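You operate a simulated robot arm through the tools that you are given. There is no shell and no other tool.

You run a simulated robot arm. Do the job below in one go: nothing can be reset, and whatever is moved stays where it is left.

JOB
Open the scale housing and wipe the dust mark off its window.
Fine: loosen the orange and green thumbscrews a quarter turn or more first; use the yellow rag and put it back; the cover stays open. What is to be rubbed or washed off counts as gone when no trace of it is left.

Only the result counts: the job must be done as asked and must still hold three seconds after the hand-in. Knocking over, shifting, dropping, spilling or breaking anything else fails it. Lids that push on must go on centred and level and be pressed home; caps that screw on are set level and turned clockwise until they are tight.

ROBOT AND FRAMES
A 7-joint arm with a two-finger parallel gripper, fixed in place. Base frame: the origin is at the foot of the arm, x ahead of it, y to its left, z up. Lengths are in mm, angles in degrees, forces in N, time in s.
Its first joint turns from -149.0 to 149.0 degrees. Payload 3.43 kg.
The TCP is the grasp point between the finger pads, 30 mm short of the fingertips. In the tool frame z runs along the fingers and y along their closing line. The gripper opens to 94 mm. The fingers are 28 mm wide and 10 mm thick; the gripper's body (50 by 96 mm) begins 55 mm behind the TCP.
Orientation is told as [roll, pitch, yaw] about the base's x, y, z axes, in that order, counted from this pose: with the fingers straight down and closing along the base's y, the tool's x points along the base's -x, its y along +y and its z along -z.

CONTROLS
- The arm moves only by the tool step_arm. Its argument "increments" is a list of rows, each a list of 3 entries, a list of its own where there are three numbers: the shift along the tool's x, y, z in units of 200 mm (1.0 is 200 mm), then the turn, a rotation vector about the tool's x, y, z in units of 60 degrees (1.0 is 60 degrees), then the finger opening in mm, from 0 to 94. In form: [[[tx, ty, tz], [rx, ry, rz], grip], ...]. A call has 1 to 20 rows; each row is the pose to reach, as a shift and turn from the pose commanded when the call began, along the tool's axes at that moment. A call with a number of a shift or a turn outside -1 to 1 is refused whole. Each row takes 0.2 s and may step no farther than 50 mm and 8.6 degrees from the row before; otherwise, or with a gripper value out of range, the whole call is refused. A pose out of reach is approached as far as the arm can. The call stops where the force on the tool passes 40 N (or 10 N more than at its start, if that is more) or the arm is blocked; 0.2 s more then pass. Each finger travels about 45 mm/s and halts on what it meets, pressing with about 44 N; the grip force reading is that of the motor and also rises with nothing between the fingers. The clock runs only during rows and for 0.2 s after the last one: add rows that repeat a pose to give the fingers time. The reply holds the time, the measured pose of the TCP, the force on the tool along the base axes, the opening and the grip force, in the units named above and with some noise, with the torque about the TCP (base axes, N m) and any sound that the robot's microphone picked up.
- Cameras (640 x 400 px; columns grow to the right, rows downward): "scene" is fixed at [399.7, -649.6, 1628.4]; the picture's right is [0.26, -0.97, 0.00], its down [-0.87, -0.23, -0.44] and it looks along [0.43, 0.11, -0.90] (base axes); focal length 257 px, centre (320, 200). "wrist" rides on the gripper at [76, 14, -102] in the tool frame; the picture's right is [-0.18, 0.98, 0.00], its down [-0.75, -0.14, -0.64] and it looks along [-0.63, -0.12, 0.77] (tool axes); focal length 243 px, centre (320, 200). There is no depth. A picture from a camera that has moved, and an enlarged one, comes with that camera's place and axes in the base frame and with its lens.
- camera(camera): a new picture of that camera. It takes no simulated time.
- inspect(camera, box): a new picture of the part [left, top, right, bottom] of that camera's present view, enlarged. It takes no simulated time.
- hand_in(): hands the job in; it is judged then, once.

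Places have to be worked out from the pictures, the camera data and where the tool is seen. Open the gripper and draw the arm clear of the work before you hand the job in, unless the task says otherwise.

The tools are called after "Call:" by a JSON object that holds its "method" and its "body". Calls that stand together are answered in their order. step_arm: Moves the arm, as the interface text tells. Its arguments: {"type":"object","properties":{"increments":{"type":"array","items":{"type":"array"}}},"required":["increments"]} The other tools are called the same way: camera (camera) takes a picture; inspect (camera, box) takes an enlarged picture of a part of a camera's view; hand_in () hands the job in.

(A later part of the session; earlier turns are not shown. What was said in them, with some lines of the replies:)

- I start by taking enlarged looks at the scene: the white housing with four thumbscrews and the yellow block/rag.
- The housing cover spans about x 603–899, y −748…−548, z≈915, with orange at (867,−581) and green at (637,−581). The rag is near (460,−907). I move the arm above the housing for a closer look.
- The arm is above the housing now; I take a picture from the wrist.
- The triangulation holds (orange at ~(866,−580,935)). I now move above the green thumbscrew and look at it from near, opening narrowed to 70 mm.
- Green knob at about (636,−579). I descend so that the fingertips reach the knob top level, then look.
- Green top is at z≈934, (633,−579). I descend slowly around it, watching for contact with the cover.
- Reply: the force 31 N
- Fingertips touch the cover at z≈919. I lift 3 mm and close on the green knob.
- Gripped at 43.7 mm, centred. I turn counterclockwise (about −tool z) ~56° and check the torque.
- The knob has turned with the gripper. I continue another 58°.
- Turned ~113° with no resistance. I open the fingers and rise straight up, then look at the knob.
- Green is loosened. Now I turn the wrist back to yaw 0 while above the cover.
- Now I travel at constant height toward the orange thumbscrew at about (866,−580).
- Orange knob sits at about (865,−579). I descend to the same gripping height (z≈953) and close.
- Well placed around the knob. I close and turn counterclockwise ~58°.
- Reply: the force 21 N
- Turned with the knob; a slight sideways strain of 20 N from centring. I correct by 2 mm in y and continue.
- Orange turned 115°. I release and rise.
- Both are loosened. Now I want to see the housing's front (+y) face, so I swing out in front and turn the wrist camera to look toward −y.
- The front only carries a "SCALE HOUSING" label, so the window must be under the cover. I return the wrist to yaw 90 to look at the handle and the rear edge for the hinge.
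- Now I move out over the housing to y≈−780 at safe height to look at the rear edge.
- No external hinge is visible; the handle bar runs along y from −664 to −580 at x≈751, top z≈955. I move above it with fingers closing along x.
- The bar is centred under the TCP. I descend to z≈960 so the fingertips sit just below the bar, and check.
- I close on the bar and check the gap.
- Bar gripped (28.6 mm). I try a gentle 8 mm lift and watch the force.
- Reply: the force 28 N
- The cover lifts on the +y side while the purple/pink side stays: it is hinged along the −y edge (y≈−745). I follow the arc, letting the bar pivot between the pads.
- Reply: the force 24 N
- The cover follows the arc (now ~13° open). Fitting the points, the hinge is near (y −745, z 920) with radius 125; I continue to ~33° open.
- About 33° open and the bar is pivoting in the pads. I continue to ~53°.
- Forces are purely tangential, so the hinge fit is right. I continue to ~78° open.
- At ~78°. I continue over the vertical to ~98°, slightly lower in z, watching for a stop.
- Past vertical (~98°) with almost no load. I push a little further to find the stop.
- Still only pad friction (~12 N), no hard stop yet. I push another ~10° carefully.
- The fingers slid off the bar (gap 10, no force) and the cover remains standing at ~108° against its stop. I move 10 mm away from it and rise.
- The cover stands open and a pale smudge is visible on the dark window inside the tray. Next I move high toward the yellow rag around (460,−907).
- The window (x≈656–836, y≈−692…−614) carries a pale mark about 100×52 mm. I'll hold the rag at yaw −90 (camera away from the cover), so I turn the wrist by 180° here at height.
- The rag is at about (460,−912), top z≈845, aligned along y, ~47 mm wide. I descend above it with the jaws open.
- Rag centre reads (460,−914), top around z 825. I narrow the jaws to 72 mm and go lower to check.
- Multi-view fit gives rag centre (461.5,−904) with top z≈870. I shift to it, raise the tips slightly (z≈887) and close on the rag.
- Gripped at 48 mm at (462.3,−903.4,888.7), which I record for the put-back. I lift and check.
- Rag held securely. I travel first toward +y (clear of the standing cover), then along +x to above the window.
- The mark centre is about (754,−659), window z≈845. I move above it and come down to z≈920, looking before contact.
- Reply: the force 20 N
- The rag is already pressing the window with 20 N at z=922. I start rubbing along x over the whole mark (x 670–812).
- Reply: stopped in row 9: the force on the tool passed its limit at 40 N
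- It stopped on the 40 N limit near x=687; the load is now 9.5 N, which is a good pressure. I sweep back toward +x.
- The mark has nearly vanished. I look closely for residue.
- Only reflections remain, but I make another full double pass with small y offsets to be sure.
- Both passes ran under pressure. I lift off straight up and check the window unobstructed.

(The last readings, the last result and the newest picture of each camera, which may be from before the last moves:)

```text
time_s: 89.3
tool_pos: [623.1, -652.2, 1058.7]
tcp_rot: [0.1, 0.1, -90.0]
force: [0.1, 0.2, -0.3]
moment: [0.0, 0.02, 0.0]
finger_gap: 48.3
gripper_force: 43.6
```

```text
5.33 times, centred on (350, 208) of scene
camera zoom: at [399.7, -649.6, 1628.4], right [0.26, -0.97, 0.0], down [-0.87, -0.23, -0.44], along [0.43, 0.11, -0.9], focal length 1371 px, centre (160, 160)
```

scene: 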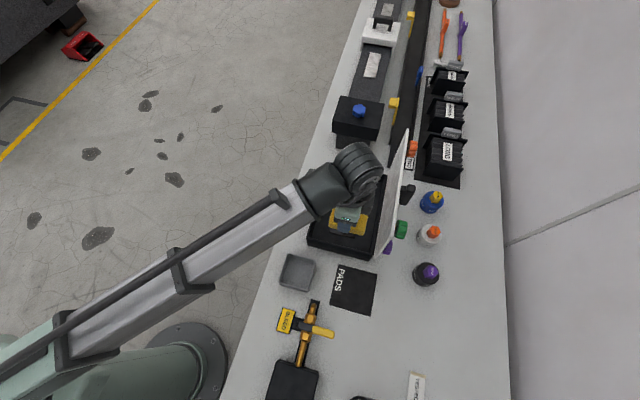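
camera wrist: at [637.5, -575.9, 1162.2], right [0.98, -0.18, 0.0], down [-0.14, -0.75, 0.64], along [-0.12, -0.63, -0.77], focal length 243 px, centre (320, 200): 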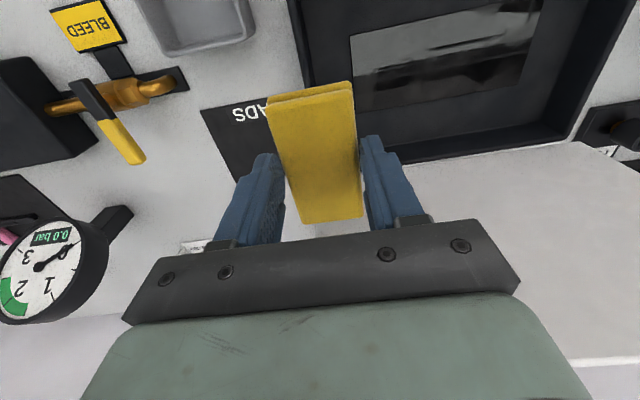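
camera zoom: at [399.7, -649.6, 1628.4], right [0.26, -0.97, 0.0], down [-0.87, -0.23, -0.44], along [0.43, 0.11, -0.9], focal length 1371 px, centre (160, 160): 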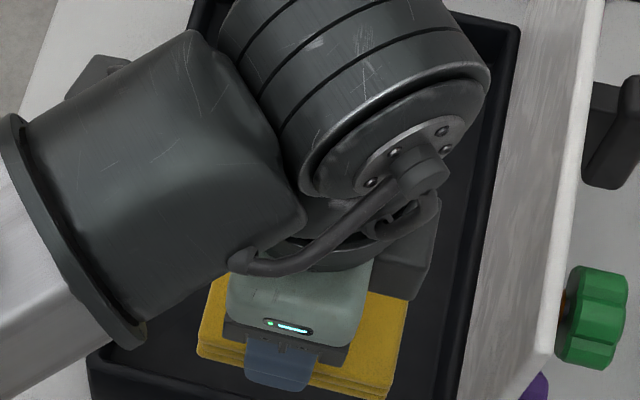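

The window looks clean in the wrist view. I move to x≈462 and check the window from the scene camera.

Call:
{"method": "step_arm", "body": {"increments": [[[0, -0.2, 0], [0, 0, 0], 20], [[0, -0.4, 0], [0, 0, 0], 20], [[0, -0.6, 0], [0, 0, 0], 20], [[0, -0.804, 0], [0, 0, 0], 20], [[0, -0.804, 0], [0, 0, 0], 20]]}}

Call:
{"method": "step_arm", "body": {"increments": [[[-0.2, 0, 0], [0, 0, 0], 20], [[-0.4, 0, 0], [0, 0, 0], 20], [[-0.6, 0, 0], [0, 0, 0], 20], [[-0.8, 0, 0], [0, 0, 0], 20], [[-0.95, 0, 0], [0, 0, 0], 20], [[-0.95, 0, 0], [0, 0, 0], 20]]}}

Call:
{"method": "inspect", "body": {"camera": "scene", "box": [280, 140, 420, 270]}}

Call:
{"method": "inspect", "body": {"camera": "scene", "box": [325, 175, 375, 240]}}

```text
time_s: 90.5
tool_pos: [462.7, -652.3, 1059.9]
tcp_rot: [0.0, -0.1, -89.9]
force: [-0.8, -0.3, 0.3]
moment: [-0.01, -0.04, 0.01]
finger_gap: 48.5
gripper_force: 43.6
```

```text
time_s: 91.9
tool_pos: [464.6, -841.9, 1060.9]
tcp_rot: [0.2, 0.0, -89.9]
force: [0.1, 0.8, 0.3]
moment: [0.02, 0.02, -0.01]
finger_gap: 48.8
gripper_force: 44.0
```

```text
3.08 times, centred on (350, 205) of scene
camera zoom: at [399.7, -649.6, 1628.4], right [0.26, -0.97, 0.0], down [-0.87, -0.23, -0.44], along [0.43, 0.11, -0.9], focal length 791 px, centre (228, 185)
```

zoom: 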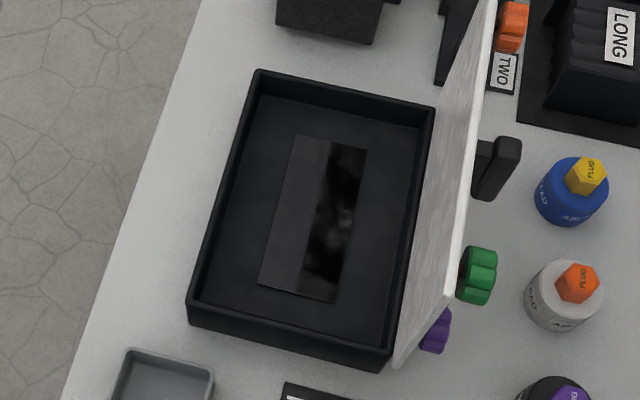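

```text
6.15 times, centred on (350, 208) of scene
camera zoom: at [399.7, -649.6, 1628.4], right [0.26, -0.97, 0.0], down [-0.87, -0.23, -0.44], along [0.43, 0.11, -0.9], focal length 1581 px, centre (135, 154)
```

zoom: 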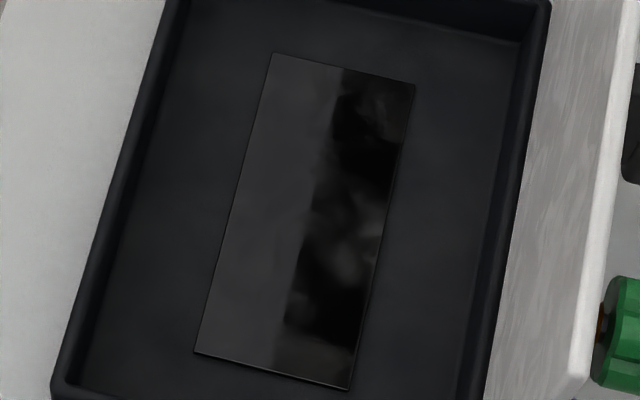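

There are faint mottled patches in the reflection strip; they may be reflections or traces. I go back with the rag to look from other viewpoints.

Call:
{"method": "step_arm", "body": {"increments": [[[0.2, 0, 0], [0, 0, 0], 20], [[0.4, 0, 0], [0, 0, 0], 20], [[0.6, 0, 0], [0, 0, 0], 20], [[0.8, 0, 0], [0, 0, 0], 20], [[0.98, 0, 0], [0, 0, 0], 20]]}}

Call:
{"method": "step_arm", "body": {"increments": [[[0, 0.2, 0], [0, 0, 0], 20], [[0, 0.4, 0], [0, 0, 0], 20], [[0, 0.6, 0], [0, 0, 0], 20], [[0, 0.8, 0], [0, 0, 0], 20], [[0, 0.8, 0], [0, 0, 0], 20]]}}

Call:
{"method": "inspect", "body": {"camera": "wrist", "box": [340, 0, 560, 130]}}

```text
time_s: 93.1
tool_pos: [464.1, -645.5, 1060.0]
tcp_rot: [0.1, 0.0, -90.0]
force: [1.2, -0.6, -0.3]
moment: [0.01, 0.01, -0.02]
finger_gap: 48.6
gripper_force: 43.9
```

```text
time_s: 94.3
tool_pos: [624.4, -645.5, 1060.5]
tcp_rot: [0.1, 0.0, -90.0]
force: [-0.2, 0.4, -1.4]
moment: [0.02, 0.0, 0.0]
finger_gap: 48.6
gripper_force: 44.4
```

```text
2.91 times, centred on (450, 65) of wrist
camera zoom: at [639.3, -569.3, 1162.7], right [0.98, -0.18, 0.0], down [-0.14, -0.75, 0.64], along [-0.12, -0.63, -0.77], focal length 706 px, centre (-58, 593)
```

zoom: 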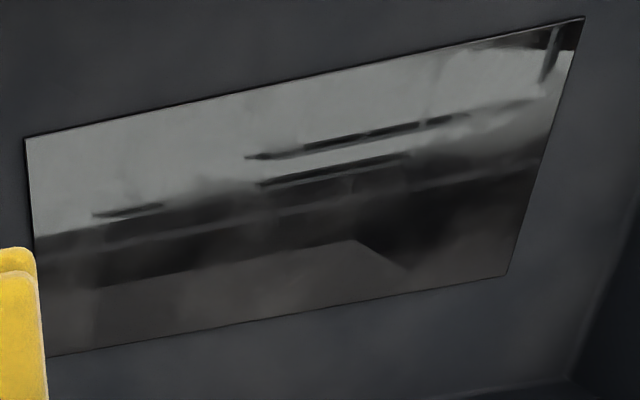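

Only background reflections are visible from here, with no pale residue at the mark's place. For certainty I'll do one more double pass before returning the rag.

Call:
{"method": "step_arm", "body": {"increments": [[[0, 0.17, 0.1], [0, 0, 0], 20], [[-0.04, 0.33, 0.25], [0, 0, 0], 20], [[-0.0475, 0.33, 0.45], [0, 0, 0], 20], [[-0.0475, 0.33, 0.6], [0, 0, 0], 20], [[-0.0475, 0.33, 0.67], [0, 0, 0], 20], [[-0.0475, 0.33, 0.69], [0, 0, 0], 20], [[-0.0475, 0.33, 0.698], [0, 0, 0], 20], [[-0.0475, 0.33, 0.698], [0, 0, 0], 20]]}}

```text
time_s: 96.1
tool_pos: [689.3, -654.9, 920.1]
tcp_rot: [0.1, -0.2, -90.0]
force: [-0.5, -0.6, -1.0]
moment: [-0.01, 0.0, 0.01]
finger_gap: 48.7
gripper_force: 44.1
```

No contact yet at 920; I lower a few mm in small steps to get ~12 N.

Call:
{"method": "step_arm", "body": {"increments": [[[0, 0, 0.005], [0, 0, 0], 20], [[0, 0, 0.01], [0, 0, 0], 20], [[0, 0, 0.01], [0, 0, 0], 20]]}}

```text
time_s: 96.9
tool_pos: [690.1, -656.3, 920.0]
tcp_rot: [0.2, -0.1, -89.9]
force: [0.0, -1.0, 21.8]
moment: [0.09, 0.09, -0.01]
finger_gap: 48.6
gripper_force: 43.6
```

Contact at 22 N; I ease slightly and sweep along +x and back.

Call:
{"method": "step_arm", "body": {"increments": [[[0, 0.02, -0.004], [0, 0, 0], 20], [[0, 0.06, -0.004], [0, 0, 0], 20], [[0, 0.1, -0.004], [0, 0, 0], 20], [[0, 0.14, -0.004], [0, 0, 0], 20], [[0, 0.18, -0.004], [0, 0, 0], 20], [[0, 0.22, -0.004], [0, 0, 0], 20], [[0, 0.26, -0.004], [0, 0, 0], 20], [[0, 0.3, -0.004], [0, 0, 0], 20], [[0, 0.34, -0.004], [0, 0, 0], 20], [[0, 0.38, -0.004], [0, 0, 0], 20], [[0, 0.42, -0.004], [0, 0, 0], 20], [[0, 0.46, -0.004], [0, 0, 0], 20], [[0, 0.5, -0.004], [0, 0, 0], 20], [[0, 0.54, -0.004], [0, 0, 0], 20], [[0, 0.58, -0.004], [0, 0, 0], 20]]}}

Call:
{"method": "step_arm", "body": {"increments": [[[0, -0.02, 0], [0, 0, 0], 20], [[0, -0.06, 0], [0, 0, 0], 20], [[0, -0.1, 0], [0, 0, 0], 20], [[0, -0.14, 0], [0, 0, 0], 20], [[0, -0.18, 0], [0, 0, 0], 20], [[0, -0.22, 0], [0, 0, 0], 20], [[0, -0.26, 0], [0, 0, 0], 20], [[0, -0.3, 0], [0, 0, 0], 20], [[0, -0.34, 0], [0, 0, 0], 20], [[0, -0.38, 0], [0, 0, 0], 20], [[0, -0.42, 0], [0, 0, 0], 20], [[0, -0.46, 0], [0, 0, 0], 20], [[0, -0.5, 0], [0, 0, 0], 20], [[0, -0.54, 0], [0, 0, 0], 20]]}}

```text
time_s: 100.1
tool_pos: [806.4, -656.4, 918.9]
tcp_rot: [0.0, -0.2, -89.9]
force: [-5.4, -0.5, 9.9]
moment: [-0.03, 0.14, -0.02]
finger_gap: 48.6
gripper_force: 43.8
```

```text
time_s: 103.1
tool_pos: [697.4, -655.0, 920.3]
tcp_rot: [0.1, -0.1, -89.9]
force: [6.4, -0.4, 14.8]
moment: [0.03, -0.22, -0.01]
finger_gap: 48.5
gripper_force: 44.3
```

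Wiped thoroughly. Now I lift off and carry the rag back the same way.

Call:
{"method": "step_arm", "body": {"increments": [[[0, 0, -0.1], [0, 0, 0], 20], [[0, 0, -0.3], [0, 0, 0], 20], [[0, 0, -0.5], [0, 0, 0], 20], [[0, 0, -0.7], [0, 0, 0], 20], [[0, -0.2, -0.75], [0, 0, 0], 20], [[0, -0.4, -0.75], [0, 0, 0], 20], [[0, -0.6, -0.75], [0, 0, 0], 20], [[0, -0.8, -0.75], [0, 0, 0], 20], [[0, -1.0, -0.75], [0, 0, 0], 20], [[0, -1.0, -0.75], [0, 0, 0], 20]]}}

Call:
{"method": "inspect", "body": {"camera": "scene", "box": [325, 175, 375, 240]}}

```text
time_s: 105.3
tool_pos: [497.0, -656.4, 1069.5]
tcp_rot: [0.1, 0.0, -89.9]
force: [0.5, 0.1, 0.6]
moment: [0.02, -0.01, -0.03]
finger_gap: 48.8
gripper_force: 43.9
```

```text
6.15 times, centred on (350, 208) of scene
camera zoom: at [399.7, -649.6, 1628.4], right [0.26, -0.97, 0.0], down [-0.87, -0.23, -0.44], along [0.43, 0.11, -0.9], focal length 1581 px, centre (135, 154)
```

zoom: 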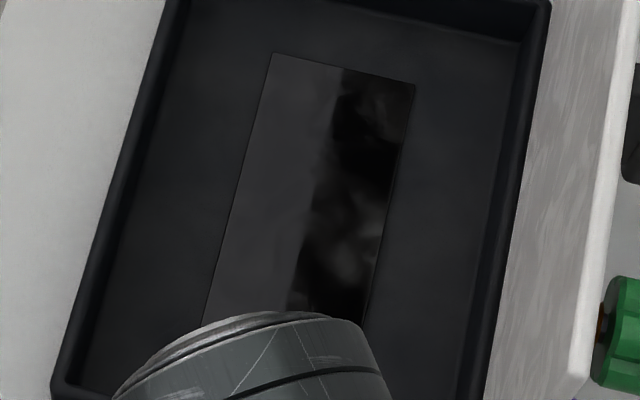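

The mottling is unchanged by the extra wiping, so it is a reflection; the mark is gone. I carry the rag to its old place.

Call:
{"method": "step_arm", "body": {"increments": [[[0, -0.173, 0], [0, 0, 0], 20], [[-0.2, -0.173, 0], [0, 0, 0], 20], [[-0.4, -0.173, 0], [0, 0, 0], 20], [[-0.6, -0.173, 0], [0, 0, 0], 20], [[-0.8, -0.173, 0], [0, 0, 0], 20], [[-1.0, -0.173, 0], [0, 0, 0], 20], [[-1.0, -0.173, 0], [0, 0, 0], 20]]}}

Call:
{"method": "step_arm", "body": {"increments": [[[-0.12, 0, 0.1], [0, 0, 0], 20], [[-0.235, 0, 0.25], [0, 0, 0], 20], [[-0.235, 0, 0.45], [0, 0, 0], 20], [[-0.235, 0, 0.65], [0, 0, 0], 20], [[-0.235, 0, 0.8], [0, 0, 0], 20], [[-0.235, 0, 0.8], [0, 0, 0], 20]]}}

Call:
{"method": "camera", "body": {"camera": "wrist"}}

```text
time_s: 106.9
tool_pos: [463.8, -856.0, 1068.3]
tcp_rot: [0.2, -0.1, -89.9]
force: [-0.3, 1.2, 0.4]
moment: [0.04, 0.05, -0.01]
finger_gap: 48.4
gripper_force: 43.8
```

```text
time_s: 108.3
tool_pos: [463.5, -903.1, 910.0]
tcp_rot: [0.1, -0.1, -89.9]
force: [-0.2, 0.3, -0.3]
moment: [-0.01, 0.0, 0.01]
finger_gap: 48.7
gripper_force: 43.8
```

```text
taken
camera wrist: at [476.8, -826.6, 1012.2], right [0.98, -0.18, 0.0], down [-0.14, -0.75, 0.64], along [-0.12, -0.63, -0.77], focal length 243 px, centre (320, 200)
```

wrist: 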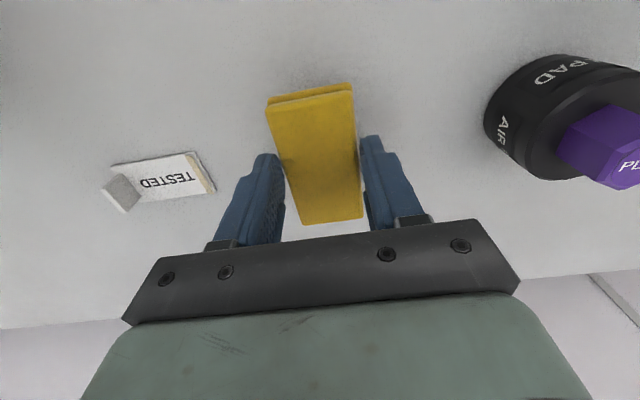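

At (463,−903,910). I lower slowly to touch the table near z≈887.

Call:
{"method": "step_arm", "body": {"increments": [[[0, -0.004, 0.04], [0, 0, 0], 20], [[0, -0.004, 0.08], [0, 0, 0], 20], [[0, -0.004, 0.1], [0, 0, 0], 20], [[0, -0.004, 0.11], [0, 0, 0], 20], [[0, -0.004, 0.115], [0, 0, 0], 20], [[0, -0.004, 0.115], [0, 0, 0], 20]]}}

```text
time_s: 109.7
tool_pos: [463.3, -901.8, 886.0]
tcp_rot: [0.1, 0.0, -89.9]
force: [0.1, -0.1, -0.2]
moment: [0.0, 0.04, 0.0]
finger_gap: 48.3
gripper_force: 44.3
```

No contact at 886 yet; I go on in 1 mm steps.

Call:
{"method": "step_arm", "body": {"increments": [[[0.0, 0, 0.005], [0, 0, 0], 20], [[0, 0, 0.01], [0, 0, 0], 20], [[0, 0, 0.01], [0, 0, 0], 20]]}}

```text
time_s: 110.5
tool_pos: [461.8, -902.3, 885.6]
tcp_rot: [0.2, -0.1, -89.9]
force: [-0.1, 0.5, 13.6]
moment: [0.01, 0.1, 0.01]
finger_gap: 48.6
gripper_force: 43.8
```

The rag touches the table with 13.6 N at z≈885.6. I ease up slightly, open the jaws, and rise.

Call:
{"method": "step_arm", "body": {"increments": [[[0, 0, -0.006], [0, 0, 0], 20], [[0, 0, -0.006], [0, 0, 0], 52], [[0, 0, -0.006], [0, 0, 0], 62], [[0, 0, -0.006], [0, 0, 0], 70], [[0, 0, -0.006], [0, 0, 0], 70], [[0, 0, -0.1], [0, 0, 0], 70], [[0, 0, -0.3], [0, 0, 0], 70], [[0, 0, -0.5], [0, 0, 0], 70], [[0, 0, -0.7], [0, 0, 0], 70], [[0, 0, -0.9], [0, 0, 0], 70], [[0, 0, -0.9], [0, 0, 0], 70]]}}

Call:
{"method": "camera", "body": {"camera": "wrist"}}

```text
time_s: 112.9
tool_pos: [461.7, -903.2, 1063.6]
tcp_rot: [0.0, -0.1, -89.9]
force: [0.6, 0.1, 0.1]
moment: [-0.02, 0.0, 0.02]
finger_gap: 70.1
gripper_force: 0.1
```

```text
taken
camera wrist: at [475.7, -827.4, 1166.7], right [0.98, -0.18, 0.0], down [-0.14, -0.75, 0.64], along [-0.12, -0.63, -0.77], focal length 243 px, centre (320, 200)
```

wrist: 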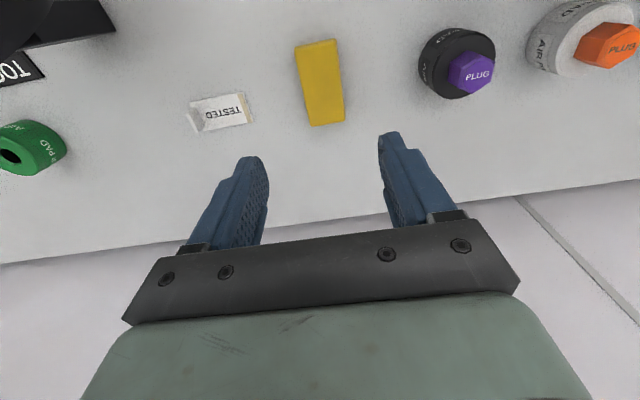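

The rag rests flat back in its place. I draw the arm up and away toward the robot, then check everything from the scene camera.

Call:
{"method": "step_arm", "body": {"increments": [[[0.1, 0, -0.15], [0, 0, 0], 80], [[0.3, 0, -0.3], [0, 0, 0], 90], [[0.5, 0, -0.4], [0, 0, 0], 94], [[0.7, 0, -0.45], [0, 0, 0], 94], [[0.9, 0, -0.5], [0, 0, 0], 94], [[1.0, 0, -0.5], [0, 0, 0], 94]]}}

Call:
{"method": "step_arm", "body": {"increments": [[[0.2, 0, 0], [0, 0, 0], 94], [[0.4, 0, 0], [0, 0, 0], 94], [[0.6, 0, 0], [0, 0, 0], 94], [[0.8, 0, 0], [0, 0, 0], 94], [[1.0, 0, 0], [0, 0, 0], 94], [[1.0, 0, 0], [0, 0, 0], 94]]}}

Call:
{"method": "camera", "body": {"camera": "scene"}}

Call:
{"method": "inspect", "body": {"camera": "scene", "box": [280, 140, 420, 270]}}

Call:
{"method": "inspect", "body": {"camera": "scene", "box": [260, 250, 460, 400]}}

```text
time_s: 114.3
tool_pos: [461.8, -703.3, 1165.6]
tcp_rot: [0.0, 0.0, -90.0]
force: [-0.5, -0.1, 0.3]
moment: [0.0, -0.02, -0.03]
finger_gap: 93.8
gripper_force: 0.2
```

```text
time_s: 115.7
tool_pos: [471.8, -515.2, 1135.9]
tcp_rot: [1.3, -1.4, -90.0]
force: [-0.1, 0.1, -0.1]
moment: [0.01, 0.01, -0.01]
finger_gap: 93.9
gripper_force: 0.0
out of reach, approached as far as the arm can: row 3, 4, 5, 6
```

```text
taken
```

scene: 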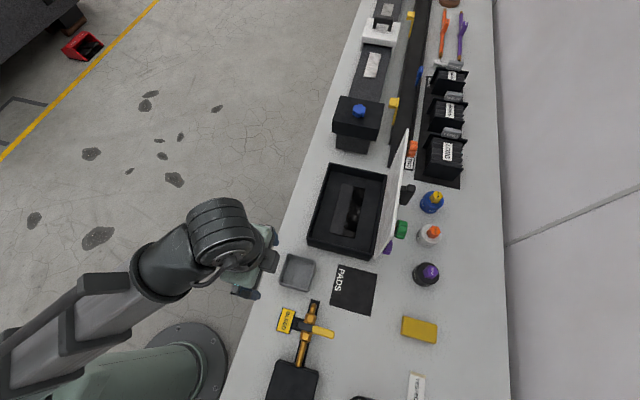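

```text
3.08 times, centred on (350, 205) of scene
camera zoom: at [399.7, -649.6, 1628.4], right [0.26, -0.97, 0.0], down [-0.87, -0.23, -0.44], along [0.43, 0.11, -0.9], focal length 791 px, centre (228, 185)
```

zoom: 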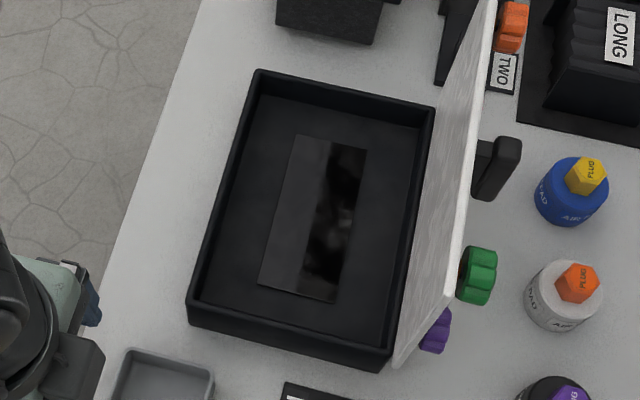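

```text
2.67 times, centred on (360, 325) of scene
camera zoom: at [399.7, -649.6, 1628.4], right [0.26, -0.97, 0.0], down [-0.87, -0.23, -0.44], along [0.43, 0.11, -0.9], focal length 685 px, centre (213, -133)
```

zoom: 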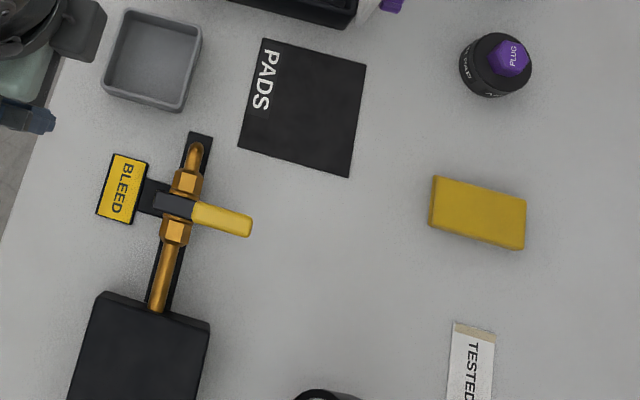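

The cover stands open and the orange and green screws are loosened. The window shows no mark, the rag is back where it was, nothing else has moved, and the arm is clear with the gripper open. I hand the job in.

Call:
{"method": "hand_in", "body": {}}

```text
The job is handed in.
```

The job is done and handed in: the scale housing is open and the dust mark is off its window.

- **Thumbscrews:** I turned both anticlockwise before opening, the green one about 113° and the orange one about 115°.
- **Cover:** It swung up on its hinge and stands open past vertical, at about 108°. It was still standing there when I handed in.
- **Window:** I made several passes with the yellow rag. The faint patches that remain didn't change with extra rubbing and weren't visible from the wrist camera's angle. I took them to be reflections, not dust.
- **Rag:** It is back in its original spot, to within a couple of millimetres, lying flat.

In the last pictures nothing else looks moved. The gripper is open and the arm is clear of the work.
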